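You operate a simulated robot arm through the tools that you are given. There is no shell and no other tool.

The job below is to be done with a simulated robot arm. You get a single attempt, and the scene is never put back.

Task
Put things in order on the top of the window bench. At the end: the beige block stands where the orange pad stood; the orange pad stands on top of the beige sandpaper sheet; the white brush stands where the green brush stood; the green brush stands where the beige block stood; whatever was shut is shut again. Leave all else as you found it, and nothing knocked over.

Only the result counts: the job must be done as asked and must still hold three seconds after the hand-in. Knocking over, shifting, dropping, spilling or breaking anything else fails it. Flat cloth is picked up by pressing the open fingertips on it (5 to 10 N) and closing them slowly along it; thin cloth reads only 2 to 8 mm in the jaws.

Robot
A 7-joint arm with a two-finger parallel gripper, fixed in place. Base frame: the origin is at the foot of the arm, x ahead of it, y to its left, z up; the work surface is at about z = 0. Readings come in m, rad, newtons and seconds.
With the tool pointing down near the work surface it reaches from about 0.24 to 0.62 m from the base axis. Its first joint turns from -1.152 to 1.152 rad. Payload 2.6 kg.
The TCP is the grasp point between the finger pads, 0.03 m short of the fingertips. In the tool frame z runs along the fingers and y along their closing line. The gripper opens to 0.094 m. The fingers are 0.028 m wide and 0.01 m thick; the gripper's body (0.05 by 0.096 m) begins 0.055 m behind the TCP.
Orientation is that of the tool frame in the base frame, as [roll, pitch, yaw] about the fixed x, y, z axes, in that order (R = Rz(yaw) Ry(pitch) Rx(roll)). With the fingers straight down and closing along the base's y, the tool's x points along the base's -x, its y along +y and its z along -z.

Tools
- The arm moves only by the tool apply_moves. Its arguments are lists of equal length, an entry for each row: "slide": the shift along the tool's x, y, z in cm, a list of three; "rot": the turn, a rotation vector about the tool's x, y, z in rad, a list of three; "jaw": the closure, from 0 (fully open) to 1 (shut). In form: {"slide": [[dx, dy, dz], ...], "rot": [[ax, ay, az], ...], "jaw": [jaw, ...]}. A call has 1 to 20 rows; each row is the pose to reach, as a shift and turn from the pose commanded when the call began, along the tool's axes at that moment. Rows are played at 5 a second. More than 0.05 m and 0.15 rad between two rows, or a gripper value outside its range, and nothing of the call is played. Where a pose cannot be reached the arm comes as near as it can. A force on the tool above 40 N (or 10 N above the force at the start of the call, whichever is more), or a blocked arm, ends the call early, and 0.2 s more pass. Each finger travels about 0.072 m/s and halts on what it meets, pressing with about 36 N; the grip force reading is that of the motor and also rises with nothing between the fingers. The clock runs only during rows and for 0.2 s after the last one: add rows that repeat a pose to give the fingers time. The reply holds the time, the measured pose of the TCP, the force on the tool along the base axes, the opening and the grip force, in the units named above and with some noise, with the torque about the TCP (base axes, N m) and any sound that the robot's microphone picked up.
- Cameras (640 x 400 px; columns grow to the right, rows downward): "scene" is fixed at [0.0146, 0.4222, 0.5566]; the picture's right is [-0.91, -0.42, 0.00], its down [-0.27, 0.59, -0.76] and it looks along [0.32, -0.69, -0.65] (base axes); focal length 261 px, centre (320, 200). "wrist" rides on the gripper at [0.076, 0.014, -0.102] in the tool frame; the picture's right is [-0.18, 0.98, 0.00], its down [-0.75, -0.14, -0.64] and it looks along [-0.63, -0.12, 0.77] (tool axes); focal length 243 px, centre (320, 200). There is no depth. A picture from a camera that has moved, and an enlarged one, comes with that camera's place and axes in the base frame and with its lens.
- snapshot(camera): a new picture of that camera. No time passes.
- close_up(camera, box): a new picture of the part [left, top, right, bottom] of that camera's present view, enlarged. No time passes.
- hand_in(): hands the job in; it is judged then, once.

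Nothing tells you positions but the pictures and the camera data. Unless the task says otherwise, let go and move clear before handing in.

The tools are called after "Emit:" as a command line: name --argument value ..., lists and objects as JSON in quotes. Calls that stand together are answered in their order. apply_moves: Moves the arm, as the interface text tells. Its arguments: {"type":"object","properties":{"slide":{"type":"array"},"rot":{"type":"array"},"jaw":{"type":"array"}},"required":["slide","rot","jaw"]} The other tools are called the same way: snapshot (camera) takes a picture; close_up (camera, box) takes an enlarged picture of a part of a camera's view; hand_in () hands the job in.

At the start:

```text
clock: 0.0
ee_pos: [0.3568, -0.2627, 0.2773]
tcp_rot: [-3.14, 0.0, -3.14]
wrist_force: [0.2, 0.0, 0.5]
moment: [-0.02, 0.01, -0.02]
gripper_width: 0.0942
grip_force: 0.0
```

scene: 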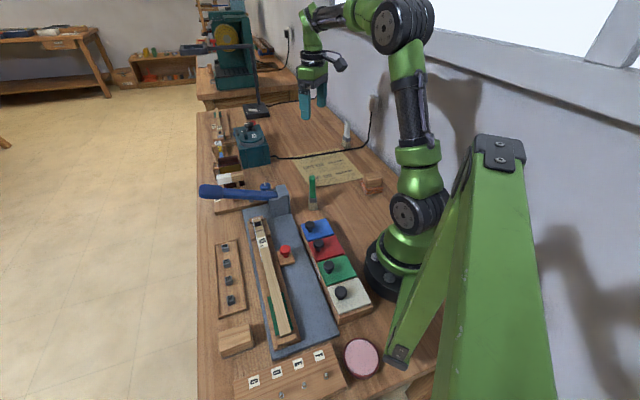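
wrist: 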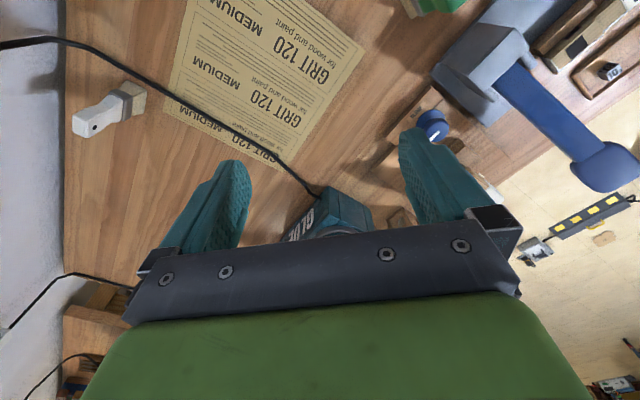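

I see a window bench with a sandpaper sheet, brushes, a paper trimmer-like jig and colored pads. I'll enlarge parts of the views to identify the orange pad, the beige block and both brushes.

Emit:
close_up --camera "scene" --box '[190, 90, 400, 220]'

Emit:
close_up --camera "scene" --box '[190, 200, 400, 330]'

Emit:
close_up --camera "scene" --box '[190, 300, 400, 400]'

Emit:
close_up --camera "wrist" --box '[0, 0, 640, 260]'

Emit:
close_up --camera "scene" --box '[190, 90, 290, 160]'

Emit:
close_up --camera "scene" --box '[190, 140, 290, 210]'

Emit:
close_up --camera "scene" --box '[290, 130, 400, 210]'

```text
3.05 times, centred on (295, 155) of scene
camera zoom: at [0.0146, 0.4222, 0.5566], right [-0.91, -0.42, 0.0], down [-0.27, 0.59, -0.76], along [0.32, -0.69, -0.65], focal length 795 px, centre (396, 337)
```

zoom: 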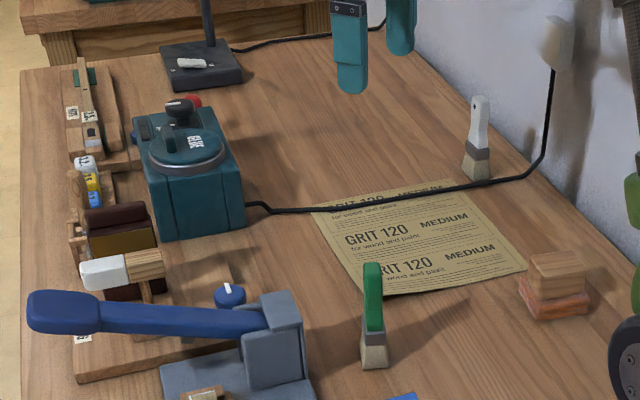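

```text
3.05 times, centred on (295, 265) of scene
camera zoom: at [0.0146, 0.4222, 0.5566], right [-0.91, -0.42, 0.0], down [-0.27, 0.59, -0.76], along [0.32, -0.69, -0.65], focal length 795 px, centre (396, 2)
```

zoom: 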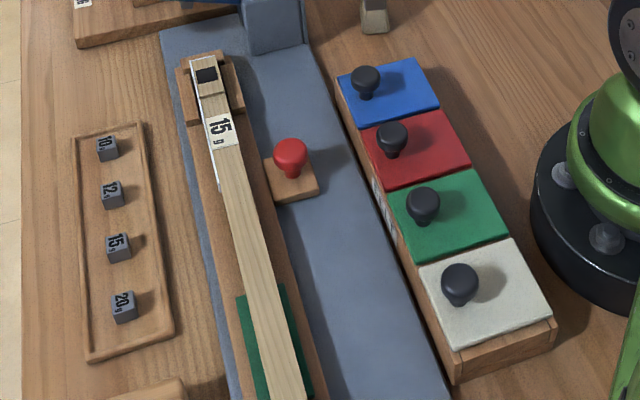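

```text
3.05 times, centred on (295, 350) of scene
camera zoom: at [0.0146, 0.4222, 0.5566], right [-0.91, -0.42, 0.0], down [-0.27, 0.59, -0.76], along [0.32, -0.69, -0.65], focal length 795 px, centre (396, -257)
```

zoom: 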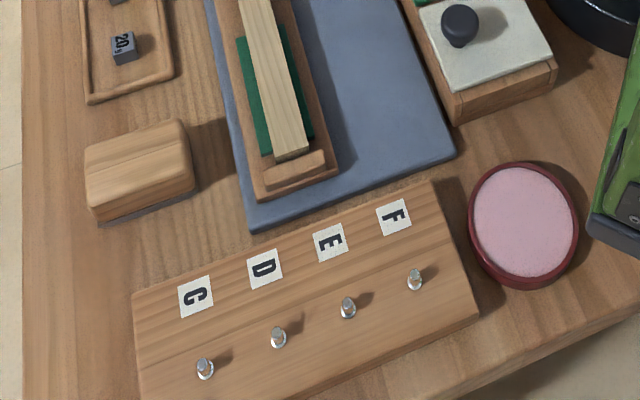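

```text
1.00 times, centred on (320, 130) of wrist (not enlarged: the box is as wide or as high as the picture)
camera zoom: at [0.2809, -0.2475, 0.3803], right [0.18, 0.98, 0.0], down [0.75, -0.14, 0.64], along [0.63, -0.12, -0.77], focal length 243 px, centre (320, 270)
```

zoom: 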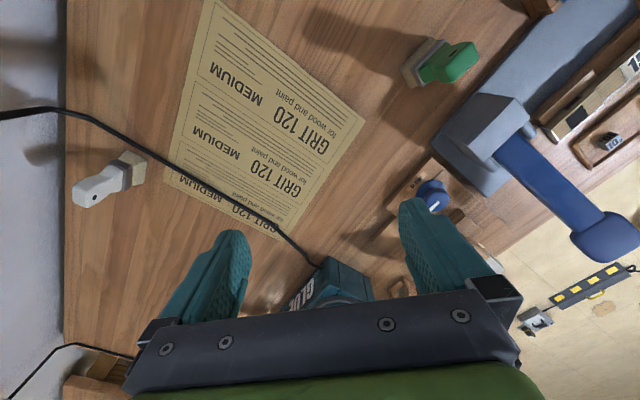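

```text
5.71 times, centred on (240, 125) of scene
camera zoom: at [0.0146, 0.4222, 0.5566], right [-0.91, -0.42, 0.0], down [-0.27, 0.59, -0.76], along [0.32, -0.69, -0.65], focal length 1491 px, centre (777, 629)
```

zoom: 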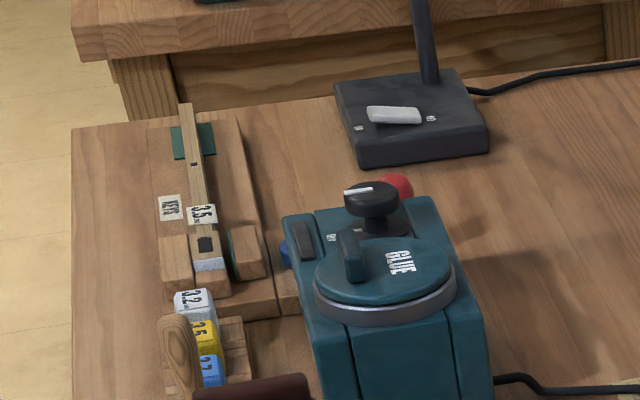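

```text
5.71 times, centred on (240, 175) of scene
camera zoom: at [0.0146, 0.4222, 0.5566], right [-0.91, -0.42, 0.0], down [-0.27, 0.59, -0.76], along [0.32, -0.69, -0.65], focal length 1491 px, centre (777, 343)
```

zoom: 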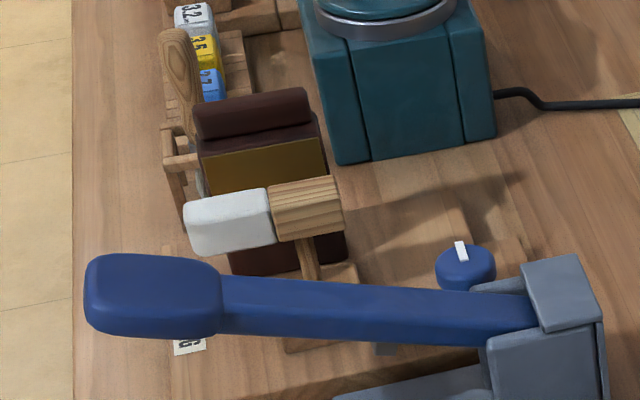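

```text
5.00 times, centred on (345, 170) of scene
camera zoom: at [0.0146, 0.4222, 0.5566], right [-0.91, -0.42, 0.0], down [-0.27, 0.59, -0.76], along [0.32, -0.69, -0.65], focal length 1305 px, centre (195, 350)
```

zoom: 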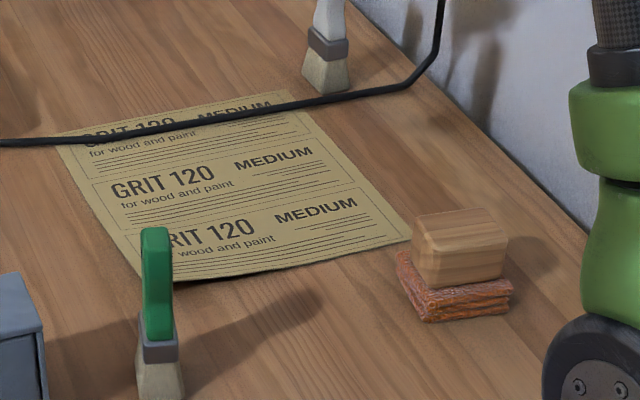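

The wood block on the orange pad and the sanding block at the front could each be the "beige block", so I need better views. I take the stack to be near (0.15,-0.28), the white brush near (0.33,-0.53), and the green brush near (0.29,-0.13). First I'll turn the wrist camera toward the stack.

Emit:
apply_moves --slide '[[0.7, 1.8, -0.5], [1.4, 3.6, -1], [2.1, 5.4, -1.5], [2.8, 7.2, -2], [3.5, 9, -2.5], [4.2, 10.8, -3], [4.9, 12.6, -3.5], [5.6, 14.4, -4], [6.3, 16.2, -4.5], [7, 18, -5], [7.7, 20.3, -5], [7.7, 20.3, -5]]' --rot '[[0, 0, 0.14], [0, 0, 0.28], [0, 0, 0.42], [0, 0, 0.56], [0, 0, 0.7], [0, 0, 0.84], [0, 0, 0.98], [0, 0, 1.12], [0, 0, 1.26], [0, 0, 1.4], [0, 0, 1.5], [0, 0, 1.57]]' --jaw '[0, 0, 0, 0, 0, 0, 0, 0, 0, 0, 0, 0]'

Emit:
snapshot --camera "wrist"

Emit:
snapshot --camera "scene"

```text
clock: 2.6
ee_pos: [0.2798, -0.0589, 0.3282]
tcp_rot: [3.14, -0.001, 1.57]
wrist_force: [0.0, -0.3, -0.6]
moment: [-0.01, -0.01, 0.0]
gripper_width: 0.0938
grip_force: 0.0
```

```text
taken
camera wrist: at [0.2947, 0.0174, 0.4309], right [0.98, -0.19, 0.0], down [-0.14, -0.75, 0.64], along [-0.12, -0.63, -0.77], focal length 243 px, centre (320, 200)
```

wrist: 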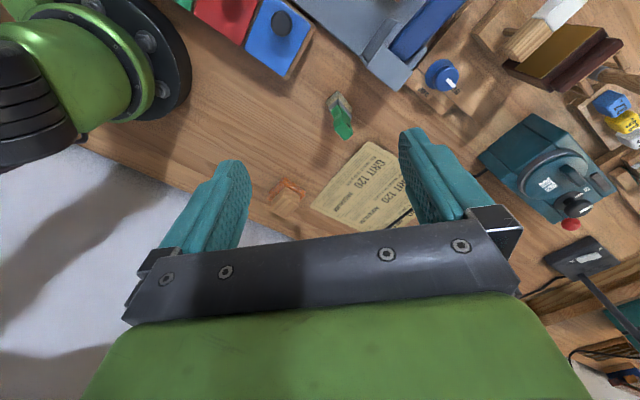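

```text
taken
```

scene: 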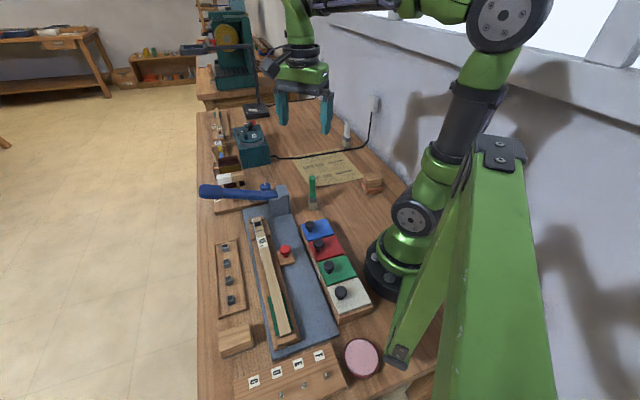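

Emit:
close_up --camera "wrist" --box '[240, 90, 420, 240]'

Emit:
close_up --camera "wrist" --box '[420, 0, 640, 140]'

Emit:
close_up --camera "scene" --box '[340, 160, 400, 200]'

Emit:
close_up --camera "scene" --box '[205, 315, 270, 365]'

```text
2.67 times, centred on (330, 165) of wrist
camera zoom: at [0.2947, 0.0174, 0.4309], right [0.98, -0.19, 0.0], down [-0.14, -0.75, 0.64], along [-0.12, -0.63, -0.77], focal length 647 px, centre (293, 293)
```

zoom: 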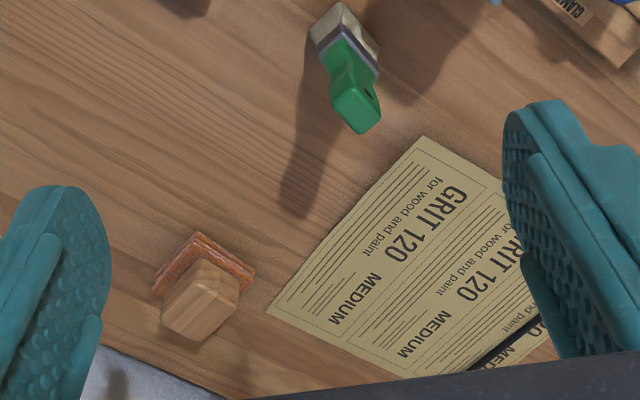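

```text
2.86 times, centred on (530, 70) of wrist
camera zoom: at [0.2947, 0.0174, 0.4309], right [0.98, -0.19, 0.0], down [-0.14, -0.75, 0.64], along [-0.12, -0.63, -0.77], focal length 693 px, centre (-280, 571)
```

zoom: 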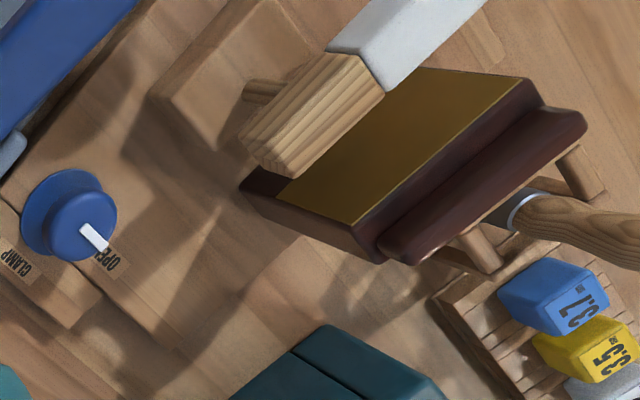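

```text
10.00 times, centred on (370, 180) of scene
camera zoom: at [0.0146, 0.4222, 0.5566], right [-0.91, -0.42, 0.0], down [-0.27, 0.59, -0.76], along [0.32, -0.69, -0.65], focal length 2610 px, centre (-180, 400)
```

zoom: 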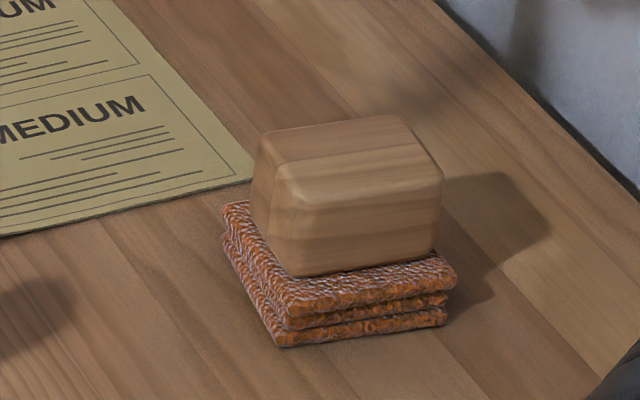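

```text
8.00 times, centred on (238, 340) of scene
camera zoom: at [0.0146, 0.4222, 0.5566], right [-0.91, -0.42, 0.0], down [-0.27, 0.59, -0.76], along [0.32, -0.69, -0.65], focal length 2088 px, centre (980, -920)
```

zoom: 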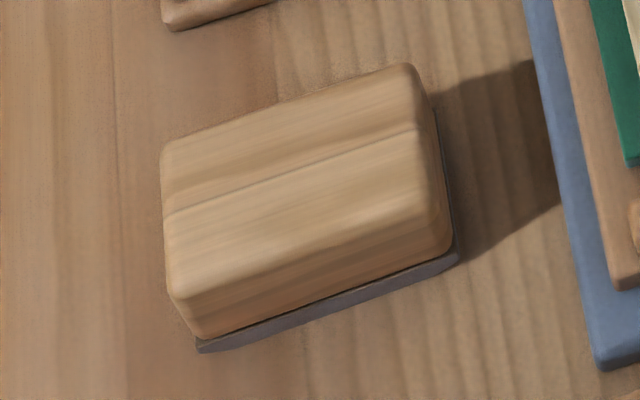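

The front "sanding block" (wood with a grey sole) near (0.24,0.30) looks like the beige block. The orange piece near (0.16,-0.29) looks like a polishing pad with a wooden grip, or a block resting on it. I'll move the camera closer to check how it is built and how it lies.

Emit:
apply_moves --slide '[[-2.3, -1.2, 1.3], [-4.6, -2.4, 2.6], [-6.9, -3.5, 3.9], [-9.2, -4.7, 5.2], [-11.5, -5.8, 6.4], [-13.8, -7, 7.7], [-16.1, -8.2, 9], [-18.4, -9.4, 10.2], [-20.7, -10.5, 11.5], [-23.1, -11.7, 12.8], [-23.1, -11.7, 12.8]]' --rot '[[0, 0, 0.085], [0, 0, 0.17], [0, 0, 0.255], [0, 0, 0.34], [0, 0, 0.425], [0, 0, 0.51], [0, 0, 0.595], [0, 0, 0.68], [0, 0, 0.765], [0, 0, 0.85], [0, 0, 0.85]]' --jaw '[0, 0, 0, 0, 0, 0, 0, 0, 0, 0, 0]'

Emit:
snapshot --camera "wrist"

Emit:
close_up --camera "wrist" --box '[210, 30, 430, 170]'

Emit:
snapshot --camera "scene"

```text
clock: 5.0
ee_pos: [0.1625, -0.2914, 0.1995]
tcp_rot: [-3.141, 0.001, 0.721]
wrist_force: [-0.8, -0.9, -0.3]
moment: [0.02, -0.01, -0.01]
gripper_width: 0.0939
grip_force: 0.1
```

```text
taken
camera wrist: at [0.2292, -0.2508, 0.3021], right [0.51, -0.86, 0.0], down [-0.66, -0.39, 0.64], along [-0.55, -0.33, -0.77], focal length 243 px, centre (320, 200)
```

wrist: 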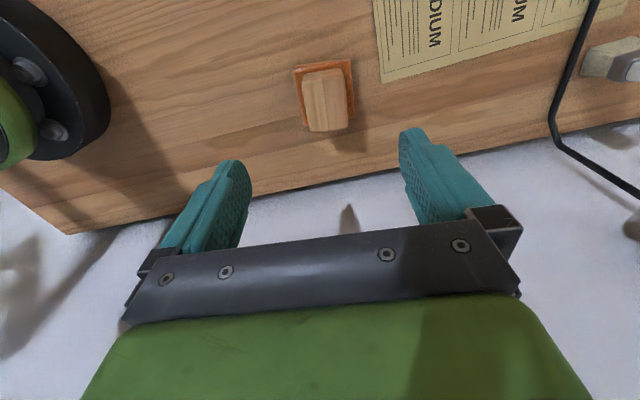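

```text
2.86 times, centred on (320, 100) of wrist
camera zoom: at [0.2292, -0.2508, 0.3021], right [0.51, -0.86, 0.0], down [-0.66, -0.39, 0.64], along [-0.55, -0.33, -0.77], focal length 693 px, centre (320, 486)
```

zoom: 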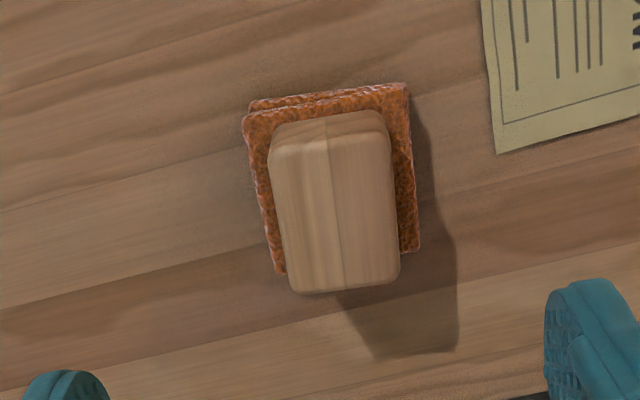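

```text
taken
```

scene: 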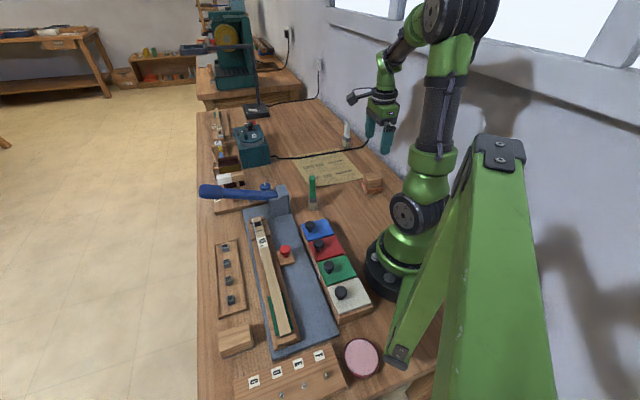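

The wooden grip sits squarely centred on the pad, about 3.9 x 5.1 cm with the pad about 5.9 cm. I'll lower the open fingers around the wood just above the pad.

Emit:
apply_moves --slide '[[-0.3, 0.15, 3], [-0.6, 0.33, 6], [-0.6, 0.33, 9], [-0.6, 0.33, 12], [-0.6, 0.33, 14], [-0.6, 0.33, 14]]' --rot '[[0, 0, 0.0], [0, 0, 0.02], [0, 0, 0.02], [0, 0, 0.02], [0, 0, 0.02], [0, 0, 0.02]]' --jaw '[0, 0, 0, 0, 0, 0]'

Emit:
close_up --camera "scene" --box '[330, 130, 420, 200]'

Emit:
snapshot --camera "wrist"

```text
clock: 6.4
ee_pos: [0.1611, -0.2978, 0.0582]
tcp_rot: [-3.142, 0.0, 0.703]
wrist_force: [-0.7, -0.7, -0.5]
moment: [0.02, 0.0, -0.04]
gripper_width: 0.0942
grip_force: 0.1
```

```text
5.71 times, centred on (375, 165) of scene
camera zoom: at [0.0147, 0.4222, 0.5566], right [-0.91, -0.42, 0.0], down [-0.27, 0.59, -0.76], along [0.32, -0.69, -0.65], focal length 1491 px, centre (6, 400)
```

zoom: 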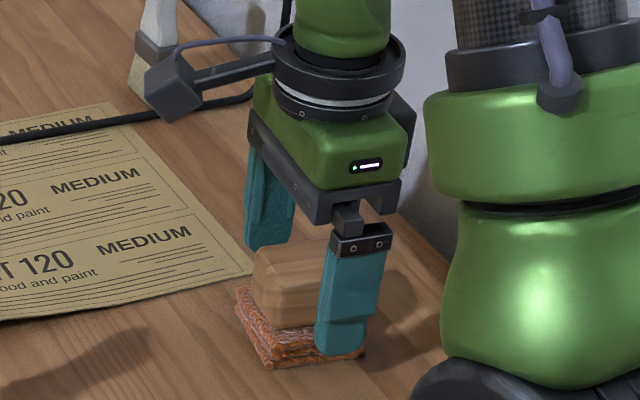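

```text
taken
camera wrist: at [0.2287, -0.2582, 0.1616], right [0.49, -0.87, 0.0], down [-0.67, -0.38, 0.64], along [-0.56, -0.32, -0.77], focal length 243 px, centre (320, 200)
```

wrist: 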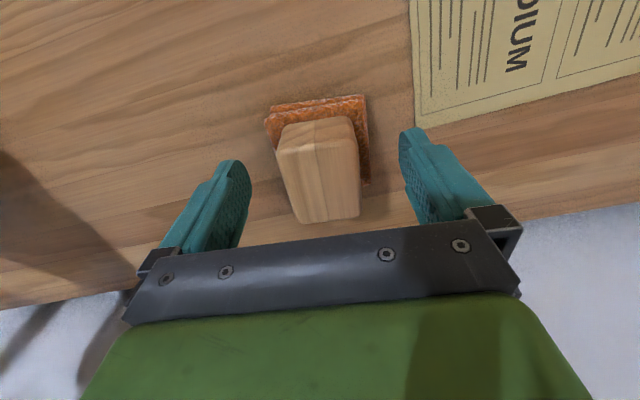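

The fingers straddle the wood well, so I'll close on it and make a small test lift to see whether the pad comes along.

Emit:
apply_moves --slide '[[0, 0, 0], [0, 0, 0], [0, 0, 0], [0, 0, 0], [0, 0, 0], [0, 0, 0]]' --rot '[[0, 0, 0], [0, 0, 0], [0, 0, 0], [0, 0, 0], [0, 0, 0], [0, 0, 0]]' --jaw '[0.3, 0.45, 0.55, 0.7, 0.7, 0.7]'

Emit:
apply_moves --slide '[[0, 0, -0.5], [0, 0, -1.2], [0, 0, -1.2]]' --rot '[[0, 0, 0], [0, 0, 0], [0, 0, 0]]' --jaw '[0.75, 0.75, 0.75]'

Emit:
close_up --camera "scene" --box '[330, 130, 420, 200]'

Emit:
close_up --camera "wrist" --box '[210, 60, 430, 250]'

```text
clock: 7.7
ee_pos: [0.1619, -0.2988, 0.0617]
tcp_rot: [3.139, -0.002, 0.7]
wrist_force: [-0.6, 2.6, 8.4]
moment: [-0.06, -0.03, 0.0]
gripper_width: 0.0411
grip_force: 36.2
stopped in row 6: the force on the tool passed its limit at 41 N (the readings are from after the stop); the commanded pose is now the measured one
```

```text
clock: 8.5
ee_pos: [0.1615, -0.2986, 0.0727]
tcp_rot: [3.138, 0.0, 0.699]
wrist_force: [0.0, 0.1, -0.3]
moment: [0.01, 0.01, -0.04]
gripper_width: 0.0411
grip_force: 36.2
```

```text
5.71 times, centred on (375, 165) of scene
camera zoom: at [0.0146, 0.4222, 0.5566], right [-0.91, -0.42, 0.0], down [-0.27, 0.59, -0.76], along [0.32, -0.69, -0.65], focal length 1491 px, centre (6, 400)
```

zoom: 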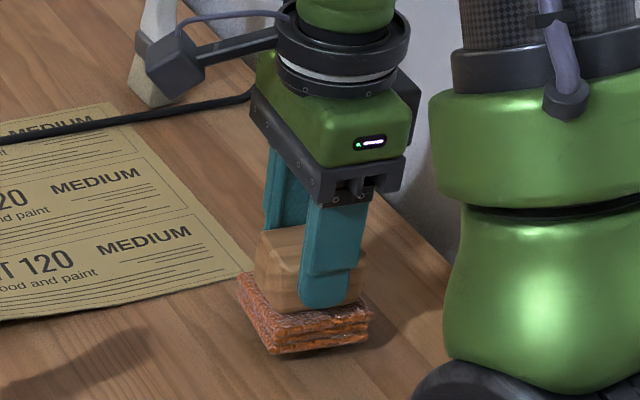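

```text
2.11 times, centred on (320, 155) of wrist
camera zoom: at [0.2288, -0.2589, 0.1753], right [0.49, -0.87, 0.0], down [-0.67, -0.38, 0.64], along [-0.56, -0.32, -0.77], focal length 511 px, centre (320, 295)
```

zoom: 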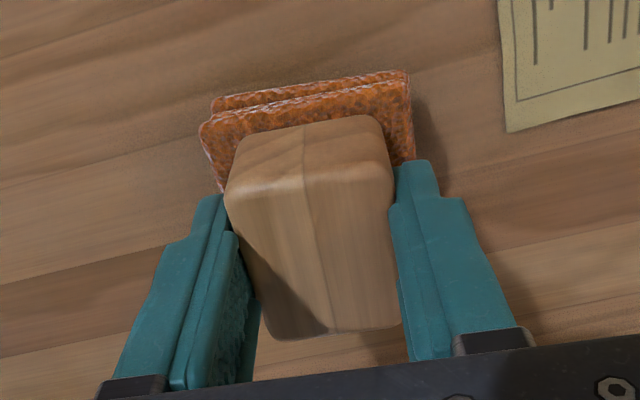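

The pad came up with its wooden grip, so it is one piece: the orange pad is here, and the beige block is the front sanding block. Its old place is centred near (0.161,-0.298). Next I'll carry the pad over the clear part of the sheet near (0.337,-0.338).

Emit:
apply_moves --slide '[[0, 0, -3], [0, 0, -5], [1.8, 2.4, -5], [3.6, 4.8, -5], [5.4, 7.2, -5], [7.2, 9.6, -5], [9, 12, -5], [10.89, 14.32, -5], [10.89, 14.32, -5], [10.89, 14.32, -2], [10.89, 14.32, -1], [10.89, 14.32, -1]]' --rot '[[0, 0, 0], [0, 0, 0], [0, 0, 0], [0, 0, 0], [0, 0, 0], [0, 0, 0], [0, 0, 0], [0, 0, 0], [0, 0, 0], [0, 0, 0], [0, 0, 0], [0, 0, 0]]' --jaw '[0.75, 0.75, 0.75, 0.75, 0.75, 0.75, 0.75, 0.75, 0.75, 0.75, 0.75, 0.75]'

Emit:
snapshot --camera "wrist"

Emit:
close_up --camera "scene" --box '[280, 110, 400, 200]'

```text
clock: 11.1
ee_pos: [0.3376, -0.3362, 0.0838]
tcp_rot: [3.138, -0.002, 0.7]
wrist_force: [-0.3, 0.7, -1.2]
moment: [-0.03, -0.01, -0.01]
gripper_width: 0.0408
grip_force: 36.4
```

```text
taken
camera wrist: at [0.4051, -0.2983, 0.1859], right [0.49, -0.87, 0.0], down [-0.67, -0.38, 0.64], along [-0.56, -0.32, -0.77], focal length 243 px, centre (320, 200)
```

wrist: 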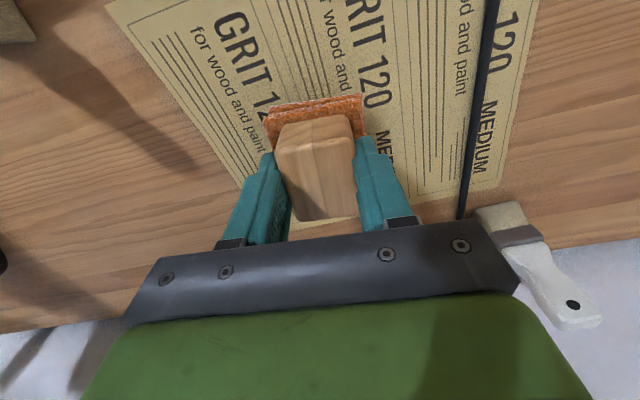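

```text
4.44 times, centred on (340, 155) of scene
camera zoom: at [0.0147, 0.4222, 0.5566], right [-0.91, -0.42, 0.0], down [-0.27, 0.59, -0.76], along [0.32, -0.69, -0.65], focal length 1160 px, centre (231, 400)
```

zoom: 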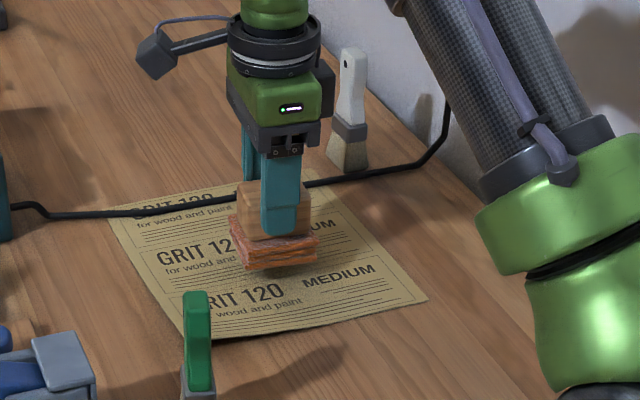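

The pad is over the clear middle of the sheet, away from the cable. I'll lower it gently to contact.

Emit:
apply_moves --slide '[[0, 0, 0.8], [0, 0, 1.5], [0, 0, 1.9], [0, 0, 1.9]]' --rot '[[0, 0, 0], [0, 0, 0], [0, 0, 0], [0, 0, 0]]' --jaw '[0.75, 0.75, 0.75, 0.75]'

Emit:
close_up --camera "scene" --box '[280, 110, 400, 200]'

```text
clock: 12.1
ee_pos: [0.3382, -0.3389, 0.0643]
tcp_rot: [3.138, -0.001, 0.699]
wrist_force: [0.2, 0.0, 0.1]
moment: [0.01, -0.02, 0.02]
gripper_width: 0.0408
grip_force: 36.4
```

```text
4.44 times, centred on (340, 155) of scene
camera zoom: at [0.0147, 0.4222, 0.5566], right [-0.91, -0.42, 0.0], down [-0.27, 0.59, -0.76], along [0.32, -0.69, -0.65], focal length 1160 px, centre (231, 400)
```

zoom: 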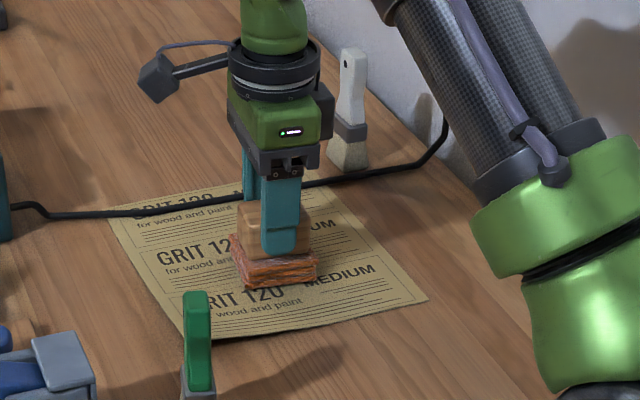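

It is nearly down, so I'll ease it lower until the force shows contact.

Emit:
apply_moves --slide '[[0, 0, 0.15], [0, 0, 0.3], [0, 0, 0.3]]' --rot '[[0, 0, 0], [0, 0, 0], [0, 0, 0]]' --jaw '[0.75, 0.75, 0.75]'

```text
clock: 12.9
ee_pos: [0.3375, -0.3387, 0.0619]
tcp_rot: [3.135, -0.002, 0.7]
wrist_force: [-2.0, 2.9, 15.9]
moment: [0.17, 0.28, -0.05]
gripper_width: 0.0411
grip_force: 35.4
```

Contact is made, so I'll ease off slightly, open and rise clear.

Emit:
apply_moves --slide '[[0, 0, -0.1], [0, 0, -0.1], [0, 0, -0.1], [0, 0, -0.1], [0, 0, -0.1]]' --rot '[[0, 0, 0], [0, 0, 0], [0, 0, 0], [0, 0, 0], [0, 0, 0]]' --jaw '[0.7, 0.5, 0.35, 0.1, 0.0]'

Emit:
apply_moves --slide '[[0, 0, -2], [0, 0, -5], [0, 0, -9], [0, 0, -13], [0, 0, -13]]' --rot '[[0, 0, 0], [0, 0, 0], [0, 0, 0], [0, 0, 0], [0, 0, 0]]' --jaw '[0, 0, 0, 0, 0]'

Emit:
close_up --camera "scene" --box '[280, 110, 400, 200]'

Emit:
snapshot --camera "wrist"

Emit:
snapshot --camera "scene"

```text
clock: 14.1
ee_pos: [0.338, -0.3386, 0.0619]
tcp_rot: [3.138, 0.0, 0.7]
wrist_force: [0.7, -0.8, 0.7]
moment: [-0.01, 0.03, 0.03]
gripper_width: 0.0941
grip_force: 0.0
```

```text
clock: 15.3
ee_pos: [0.336, -0.3373, 0.1908]
tcp_rot: [3.137, 0.002, 0.7]
wrist_force: [0.3, 0.1, -0.8]
moment: [-0.02, 0.0, 0.01]
gripper_width: 0.0941
grip_force: 0.0
```

```text
4.44 times, centred on (340, 155) of scene
camera zoom: at [0.0146, 0.4222, 0.5566], right [-0.91, -0.42, 0.0], down [-0.27, 0.59, -0.76], along [0.32, -0.69, -0.65], focal length 1160 px, centre (231, 400)
```

zoom: 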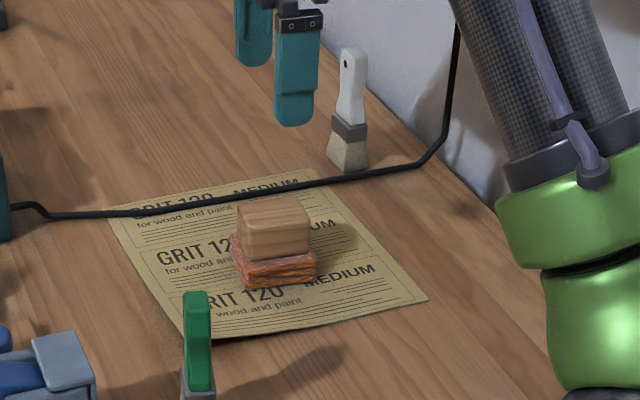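

```text
taken
camera wrist: at [0.4045, -0.2979, 0.295], right [0.49, -0.87, 0.0], down [-0.67, -0.38, 0.64], along [-0.56, -0.32, -0.77], focal length 243 px, centre (320, 200)
```

wrist: 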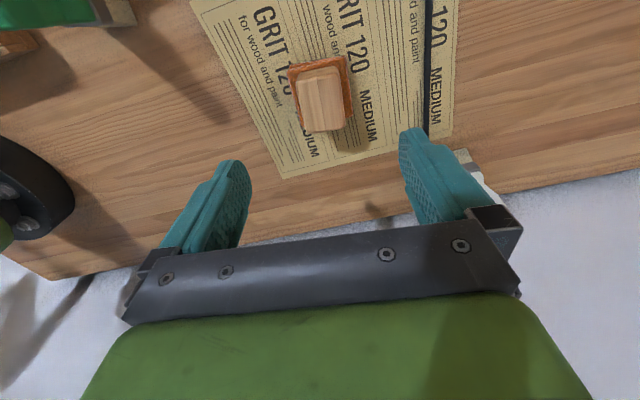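

```text
taken
```

scene: 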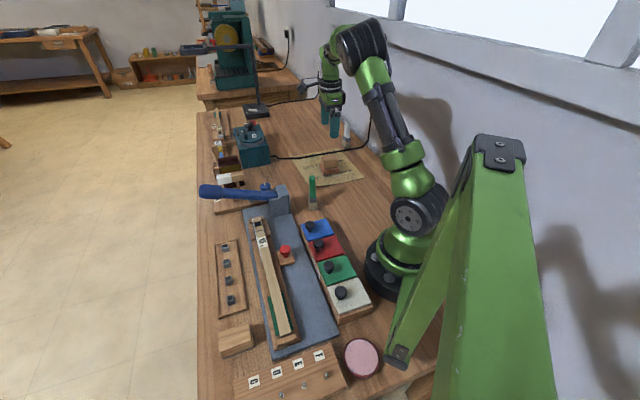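

The pad sits cleanly on the sheet. Now I'll swing over to the sanding block at the front, staying high, to view it from above.

Emit:
apply_moves --slide '[[2.14, -2.2, -1.18], [4.28, -4.4, -2.36], [6.42, -6.6, -3.54], [8.56, -8.8, -4.72], [10.7, -11.0, -5.9], [12.84, -13.2, -7.08], [14.98, -15.4, -8.26], [17.12, -17.6, -9.44], [19.26, -19.8, -10.62], [21.4, -22.0, -11.8], [23.54, -24.2, -13], [23.54, -24.2, -13]]' --rot '[[0, 0, -0.145], [0, 0, -0.29], [0, 0, -0.435], [0, 0, -0.58], [0, 0, -0.725], [0, 0, -0.87], [0, 0, -1.015], [0, 0, -1.16], [0, 0, -1.305], [0, 0, -1.45], [0, 0, -1.595], [0, 0, -1.595]]' --jaw '[0, 0, 0, 0, 0, 0, 0, 0, 0, 0, 0, 0]'

Emit:
apply_moves --slide '[[2.76, 0.99, 0.9], [5.52, 1.98, 1.8], [8.28, 2.97, 2.7], [11.04, 3.96, 3.6], [13.8, 4.95, 4.5], [16.56, 5.94, 5.4], [19.32, 6.93, 6.3], [22.08, 7.92, 7.2], [24.84, 8.9, 8.1], [27.6, 9.9, 9], [30.4, 10.87, 10], [30.4, 10.87, 10]]' --rot '[[0, 0, -0.14], [0, 0, -0.28], [0, 0, -0.42], [0, 0, -0.56], [0, 0, -0.7], [0, 0, -0.84], [0, 0, -0.98], [0, 0, -1.12], [0, 0, -1.26], [0, 0, -1.4], [0, 0, -1.545], [0, 0, -1.545]]' --jaw '[0, 0, 0, 0, 0, 0, 0, 0, 0, 0, 0, 0]'

Emit:
snapshot --camera "wrist"

Emit:
snapshot --camera "scene"

```text
clock: 17.9
ee_pos: [0.3609, -0.0002, 0.3208]
tcp_rot: [-3.14, 0.004, 2.297]
wrist_force: [0.2, 0.5, -0.4]
moment: [0.03, -0.01, -0.02]
gripper_width: 0.0942
grip_force: 0.0
```

```text
clock: 20.5
ee_pos: [0.2397, 0.3003, 0.2205]
tcp_rot: [-3.138, 0.002, -2.441]
wrist_force: [-0.5, 0.4, 0.6]
moment: [0.0, -0.02, -0.03]
gripper_width: 0.0938
grip_force: 0.1
```

```text
taken
camera wrist: at [0.1737, 0.263, 0.3225], right [-0.49, 0.87, 0.0], down [0.67, 0.38, 0.64], along [0.56, 0.31, -0.77], focal length 243 px, centre (320, 200)
```

wrist: 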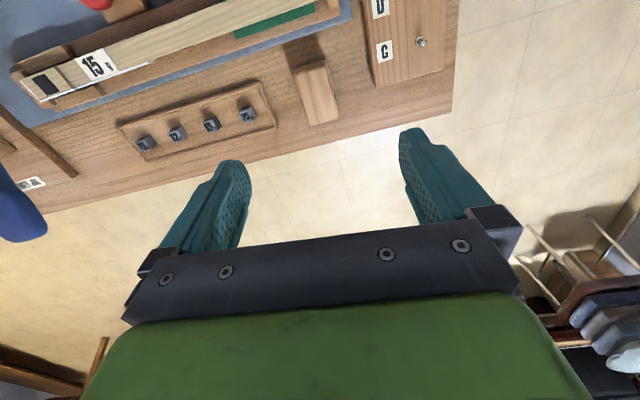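

```text
taken
```

scene: 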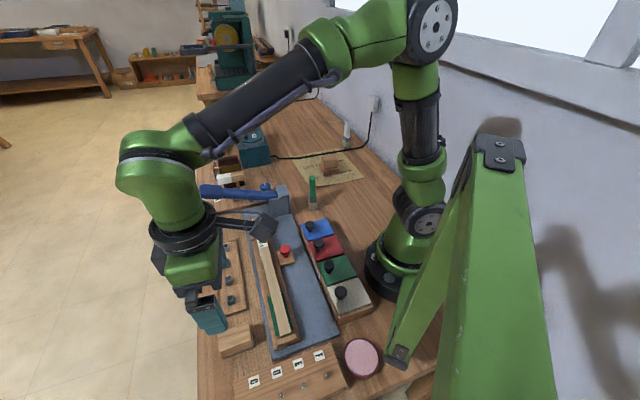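

Emit:
close_up --camera "wrist" --box '[250, 30, 390, 140]'

Emit:
close_up --camera "wrist" --box '[0, 0, 200, 250]'

```text
3.64 times, centred on (320, 85) of wrist
camera zoom: at [0.1737, 0.263, 0.3225], right [-0.49, 0.87, 0.0], down [0.67, 0.38, 0.64], along [0.56, 0.31, -0.77], focal length 882 px, centre (320, 618)
```

zoom: 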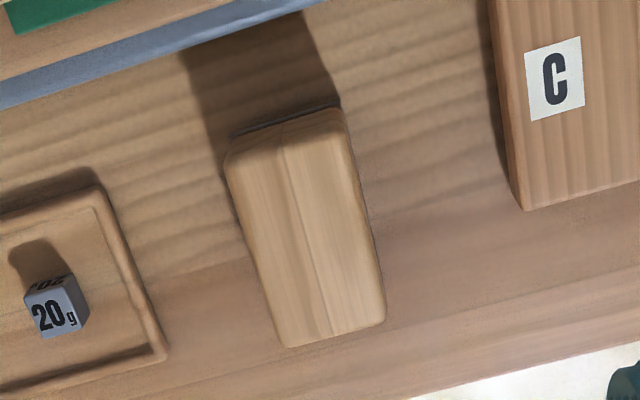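

```text
1.60 times, centred on (100, 125) of wrist
camera zoom: at [0.1737, 0.263, 0.3225], right [-0.49, 0.87, 0.0], down [0.67, 0.38, 0.64], along [0.56, 0.31, -0.77], focal length 388 px, centre (672, 320)
```

zoom: 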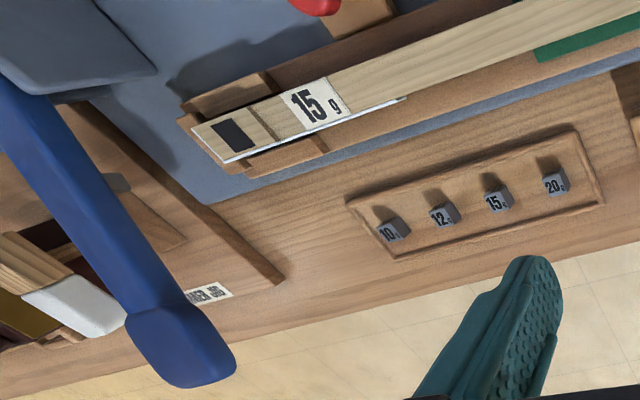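

The beige block is centred near (0.252,0.302), about 3.7 x 6 x 4 cm, with its long side at about 0.77 rad. I'll line up, partly close the jaws to clear the tray and the peg board, and lower part way to check.

Emit:
apply_moves --slide '[[-0.5, -0.3, 2.5], [-1.01, -0.63, 5], [-1.01, -0.63, 8], [-1.01, -0.63, 11], [-1.01, -0.63, 12.5], [-1.01, -0.63, 12.5]]' --rot '[[0, 0, -0.035], [0, 0, -0.07], [0, 0, -0.07], [0, 0, -0.07], [0, 0, -0.07], [0, 0, -0.07]]' --jaw '[0.1, 0.25, 0.25, 0.25, 0.25, 0.25]'

Emit:
snapshot --camera "wrist"

Emit:
close_up --camera "scene" --box '[190, 280, 290, 380]'

```text
clock: 21.9
ee_pos: [0.2539, 0.3003, 0.0954]
tcp_rot: [-3.139, -0.001, -2.372]
wrist_force: [-0.4, -0.8, 0.7]
moment: [0.0, 0.0, -0.01]
gripper_width: 0.0703
grip_force: 0.1
```

```text
taken
camera wrist: at [0.1884, 0.2596, 0.1982], right [-0.55, 0.83, 0.0], down [0.64, 0.42, 0.64], along [0.54, 0.35, -0.77], focal length 243 px, centre (320, 200)
```

wrist: 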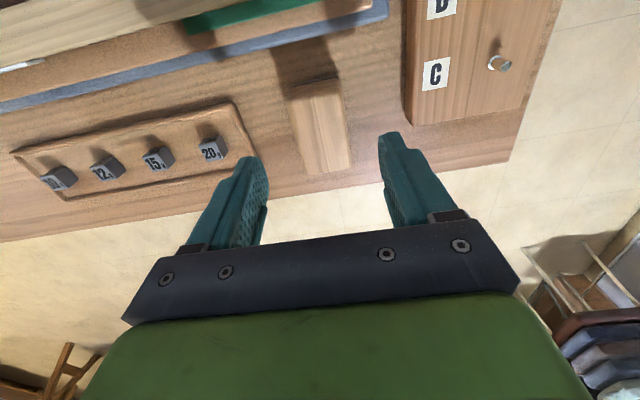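

```text
4.00 times, centred on (240, 330) of scene
camera zoom: at [0.0147, 0.4222, 0.5566], right [-0.91, -0.42, 0.0], down [-0.27, 0.59, -0.76], along [0.32, -0.69, -0.65], focal length 1044 px, centre (640, -320)
```

zoom: 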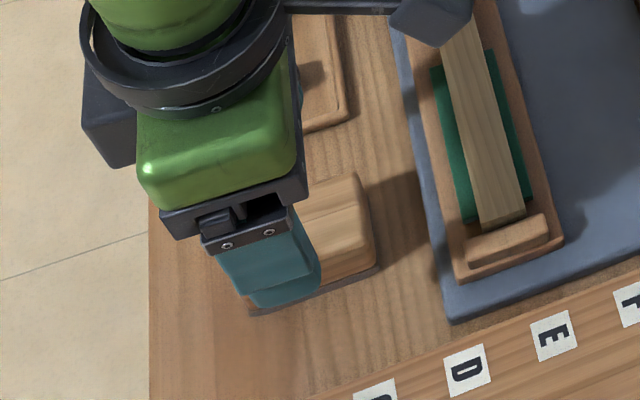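

Emit:
close_up --camera "wrist" --box '[240, 60, 400, 190]'

```text
3.08 times, centred on (320, 125) of wrist
camera zoom: at [0.1884, 0.2596, 0.1982], right [-0.55, 0.83, 0.0], down [0.64, 0.42, 0.64], along [0.54, 0.35, -0.77], focal length 746 px, centre (320, 431)
```

zoom: 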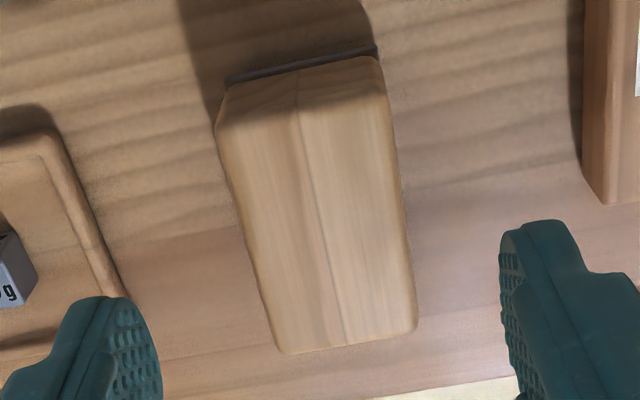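

Emit:
apply_moves --slide '[[0.19, 0.32, 1.5], [0.19, 0.32, 3], [0.19, 0.32, 4.4], [0.19, 0.32, 5.0], [0.19, 0.32, 5.0]]' --rot '[[0, 0, -0.03], [0, 0, -0.03], [0, 0, -0.03], [0, 0, -0.03], [0, 0, -0.03]]' --jaw '[0.25, 0.25, 0.25, 0.25, 0.25]'

Emit:
snapshot --camera "wrist"

Emit:
close_up --camera "scene" --box '[190, 280, 290, 380]'

```text
clock: 23.1
ee_pos: [0.2495, 0.3018, 0.0452]
tcp_rot: [-3.138, 0.0, -2.343]
wrist_force: [0.4, -0.7, -0.2]
moment: [-0.01, 0.01, -0.01]
gripper_width: 0.0705
grip_force: 0.1
```

```text
taken
camera wrist: at [0.1858, 0.2581, 0.1485], right [-0.58, 0.82, 0.0], down [0.63, 0.44, 0.64], along [0.53, 0.37, -0.77], focal length 243 px, centre (320, 200)
```

wrist: 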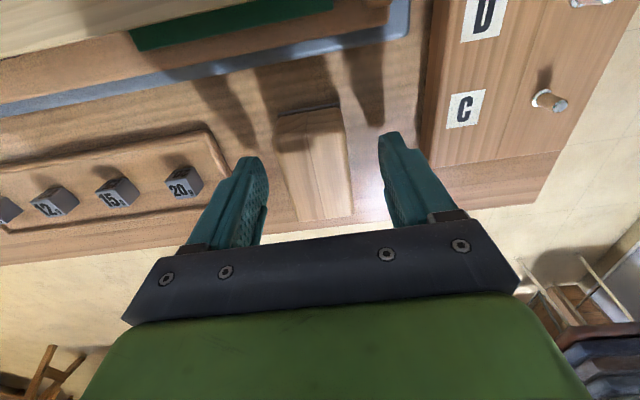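

```text
4.00 times, centred on (240, 330) of scene
camera zoom: at [0.0146, 0.4222, 0.5566], right [-0.91, -0.42, 0.0], down [-0.27, 0.59, -0.76], along [0.32, -0.69, -0.65], focal length 1044 px, centre (640, -320)
```

zoom: 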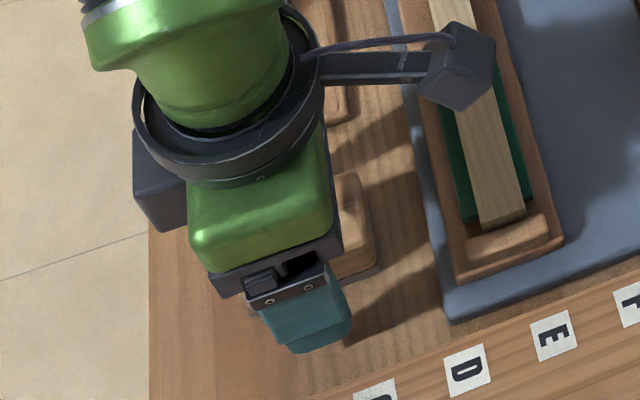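

The fingers are centred on the block, so I'll close on it.

Emit:
apply_moves --slide '[[0, 0, 0], [0, 0, 0], [0, 0, 0], [0, 0, 0], [0, 0, 0], [0, 0, 0]]' --rot '[[0, 0, 0], [0, 0, 0], [0, 0, 0], [0, 0, 0], [0, 0, 0], [0, 0, 0]]' --jaw '[0.4, 0.5, 0.55, 0.6, 0.65, 0.7]'

```text
clock: 24.5
ee_pos: [0.2497, 0.3015, 0.0461]
tcp_rot: [-3.139, -0.001, -2.344]
wrist_force: [0.3, 0.1, -0.8]
moment: [-0.01, -0.02, -0.01]
gripper_width: 0.0369
grip_force: 36.0
```

I have a firm grip at 3.7 cm. I'll lift the block high and carry it toward the pad's old place, turning on the way.

Emit:
apply_moves --slide '[[0, 0, -1], [0, 0, -4], [0, 0, -8], [0, 0, -12], [1.25, -2.62, -13], [2.5, -5.24, -14], [3.75, -7.86, -15], [5, -10.48, -16], [6.25, -13.1, -17], [7.5, -15.7, -18], [8.75, -18.3, -19], [10, -20.96, -20], [11.25, -23.6, -21], [12.5, -26.2, -22], [13.76, -28.84, -22.5], [13.76, -28.84, -22.5]]' --rot '[[0, 0, 0], [0, 0, 0], [0, 0, 0], [0, 0, 0], [0, 0, 0.145], [0, 0, 0.29], [0, 0, 0.435], [0, 0, 0.58], [0, 0, 0.725], [0, 0, 0.87], [0, 0, 1.015], [0, 0, 1.16], [0, 0, 1.305], [0, 0, 1.45], [0, 0, 1.595], [0, 0, 1.595]]' --jaw '[0.7, 0.7, 0.7, 0.7, 0.7, 0.7, 0.7, 0.7, 0.7, 0.7, 0.7, 0.7, 0.7, 0.7, 0.7, 0.7]'

Emit:
snapshot --camera "scene"

Emit:
snapshot --camera "wrist"

```text
clock: 27.9
ee_pos: [0.3582, 0.0016, 0.2719]
tcp_rot: [-3.141, 0.004, 2.344]
wrist_force: [0.9, 0.0, -0.7]
moment: [0.0, 0.01, 0.0]
gripper_width: 0.0371
grip_force: 36.2
```

```text
taken
```

scene: 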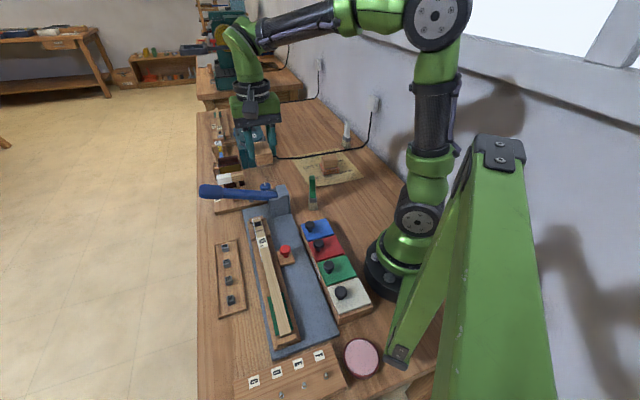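

```text
taken
camera wrist: at [0.3157, 0.0679, 0.3742], right [0.83, 0.55, 0.0], down [0.42, -0.64, 0.64], along [0.36, -0.54, -0.76], focal length 243 px, centre (320, 200)
```

wrist: 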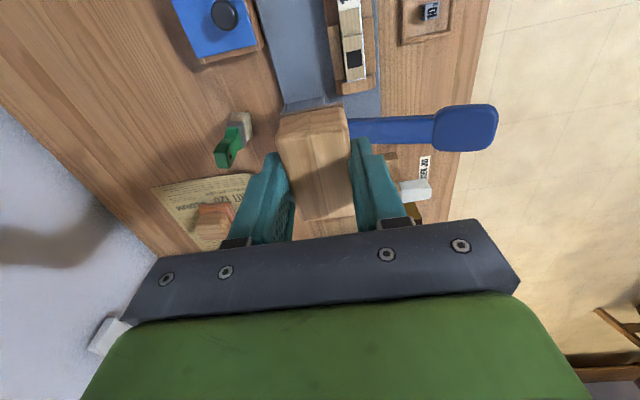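

Emit:
apply_moves --slide '[[-0.64, -2.92, 0], [-1.29, -5.83, 0], [-1.93, -8.75, 0], [-2.57, -11.66, 0], [-3.22, -14.58, 0.5], [-3.86, -17.5, 1], [-4.5, -20.4, 3], [-5.15, -23.3, 5], [-5.79, -26.2, 7], [-6.43, -29.16, 9], [-7.08, -32.1, 11], [-7.72, -34.99, 13], [-7.72, -34.99, 14], [-7.72, -34.99, 14]]' --rot '[[0, 0, 0.138], [0, 0, 0.276], [0, 0, 0.413], [0, 0, 0.551], [0, 0, 0.689], [0, 0, 0.827], [0, 0, 0.965], [0, 0, 1.103], [0, 0, 1.24], [0, 0, 1.378], [0, 0, 1.516], [0, 0, 1.654], [0, 0, 1.654], [0, 0, 1.654]]' --jaw '[0.7, 0.7, 0.7, 0.7, 0.7, 0.7, 0.7, 0.7, 0.7, 0.7, 0.7, 0.7, 0.7, 0.7]'

Emit:
close_up --camera "scene" --box '[280, 110, 420, 210]'

Emit:
snapshot --camera "wrist"

```text
clock: 30.9
ee_pos: [0.1649, -0.299, 0.1318]
tcp_rot: [3.137, -0.001, 0.691]
wrist_force: [0.3, 0.8, -0.5]
moment: [-0.03, -0.01, -0.01]
gripper_width: 0.0371
grip_force: 35.7
```

```text
4.00 times, centred on (350, 160) of scene
camera zoom: at [0.0147, 0.4222, 0.5566], right [-0.91, -0.42, 0.0], down [-0.27, 0.59, -0.76], along [0.32, -0.69, -0.65], focal length 1044 px, centre (200, 360)
```

zoom: 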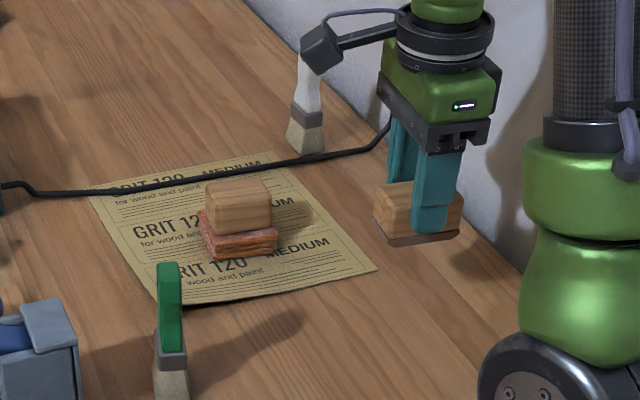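

```text
taken
camera wrist: at [0.2314, -0.2593, 0.2339], right [0.48, -0.88, 0.0], down [-0.67, -0.37, 0.64], along [-0.56, -0.31, -0.77], focal length 243 px, centre (320, 200)
```

wrist: 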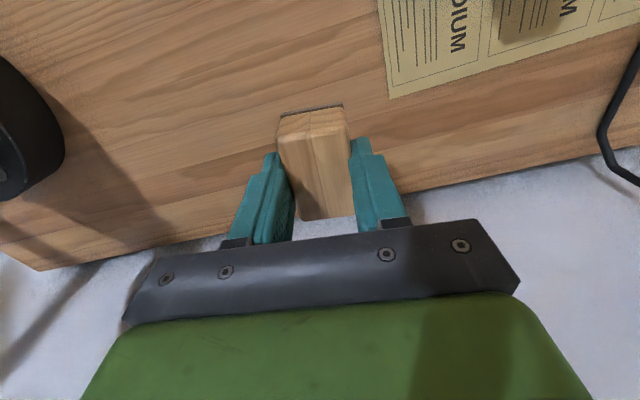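

The block is above the pad's old place, so I'll lower it.

Emit:
apply_moves --slide '[[-0.1, -0.1, 2.5], [-0.1, -0.1, 5], [-0.1, -0.1, 7], [-0.1, -0.1, 8], [-0.1, -0.1, 8.2], [-0.1, -0.1, 8.2]]' --rot '[[0, 0, 0], [0, 0, 0], [0, 0, 0], [0, 0, 0], [0, 0, 0], [0, 0, 0]]' --jaw '[0.7, 0.7, 0.7, 0.7, 0.7, 0.7]'

Emit:
apply_moves --slide '[[0, 0, 0.15], [0, 0, 0.3], [0, 0, 0.3]]' --rot '[[0, 0, 0], [0, 0, 0], [0, 0, 0]]' --jaw '[0.7, 0.7, 0.7]'

Emit:
close_up --camera "scene" --box '[330, 130, 420, 200]'

```text
clock: 32.3
ee_pos: [0.1629, -0.2984, 0.0499]
tcp_rot: [3.138, 0.001, 0.693]
wrist_force: [-0.1, 0.0, -1.0]
moment: [-0.01, 0.0, 0.02]
gripper_width: 0.0368
grip_force: 35.8
```

```text
clock: 33.1
ee_pos: [0.1624, -0.2979, 0.0464]
tcp_rot: [3.137, -0.001, 0.69]
wrist_force: [0.5, 0.3, -0.1]
moment: [0.02, 0.02, -0.01]
gripper_width: 0.0369
grip_force: 35.6
```

```text
5.71 times, centred on (375, 165) of scene
camera zoom: at [0.0146, 0.4222, 0.5566], right [-0.91, -0.42, 0.0], down [-0.27, 0.59, -0.76], along [0.32, -0.69, -0.65], focal length 1491 px, centre (6, 400)
```

zoom: 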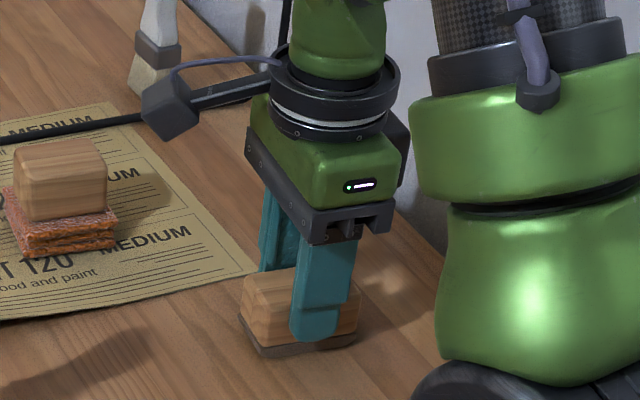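

Emit:
apply_moves --slide '[[0, 0, 0.1], [0, 0, 0.2], [0, 0, 0.2]]' --rot '[[0, 0, 0], [0, 0, 0], [0, 0, 0]]' --jaw '[0.7, 0.7, 0.7]'

```text
clock: 33.9
ee_pos: [0.1631, -0.2986, 0.0446]
tcp_rot: [3.138, 0.001, 0.69]
wrist_force: [-4.6, 5.8, 31.2]
moment: [0.26, 0.29, -0.11]
gripper_width: 0.0372
grip_force: 36.0
```

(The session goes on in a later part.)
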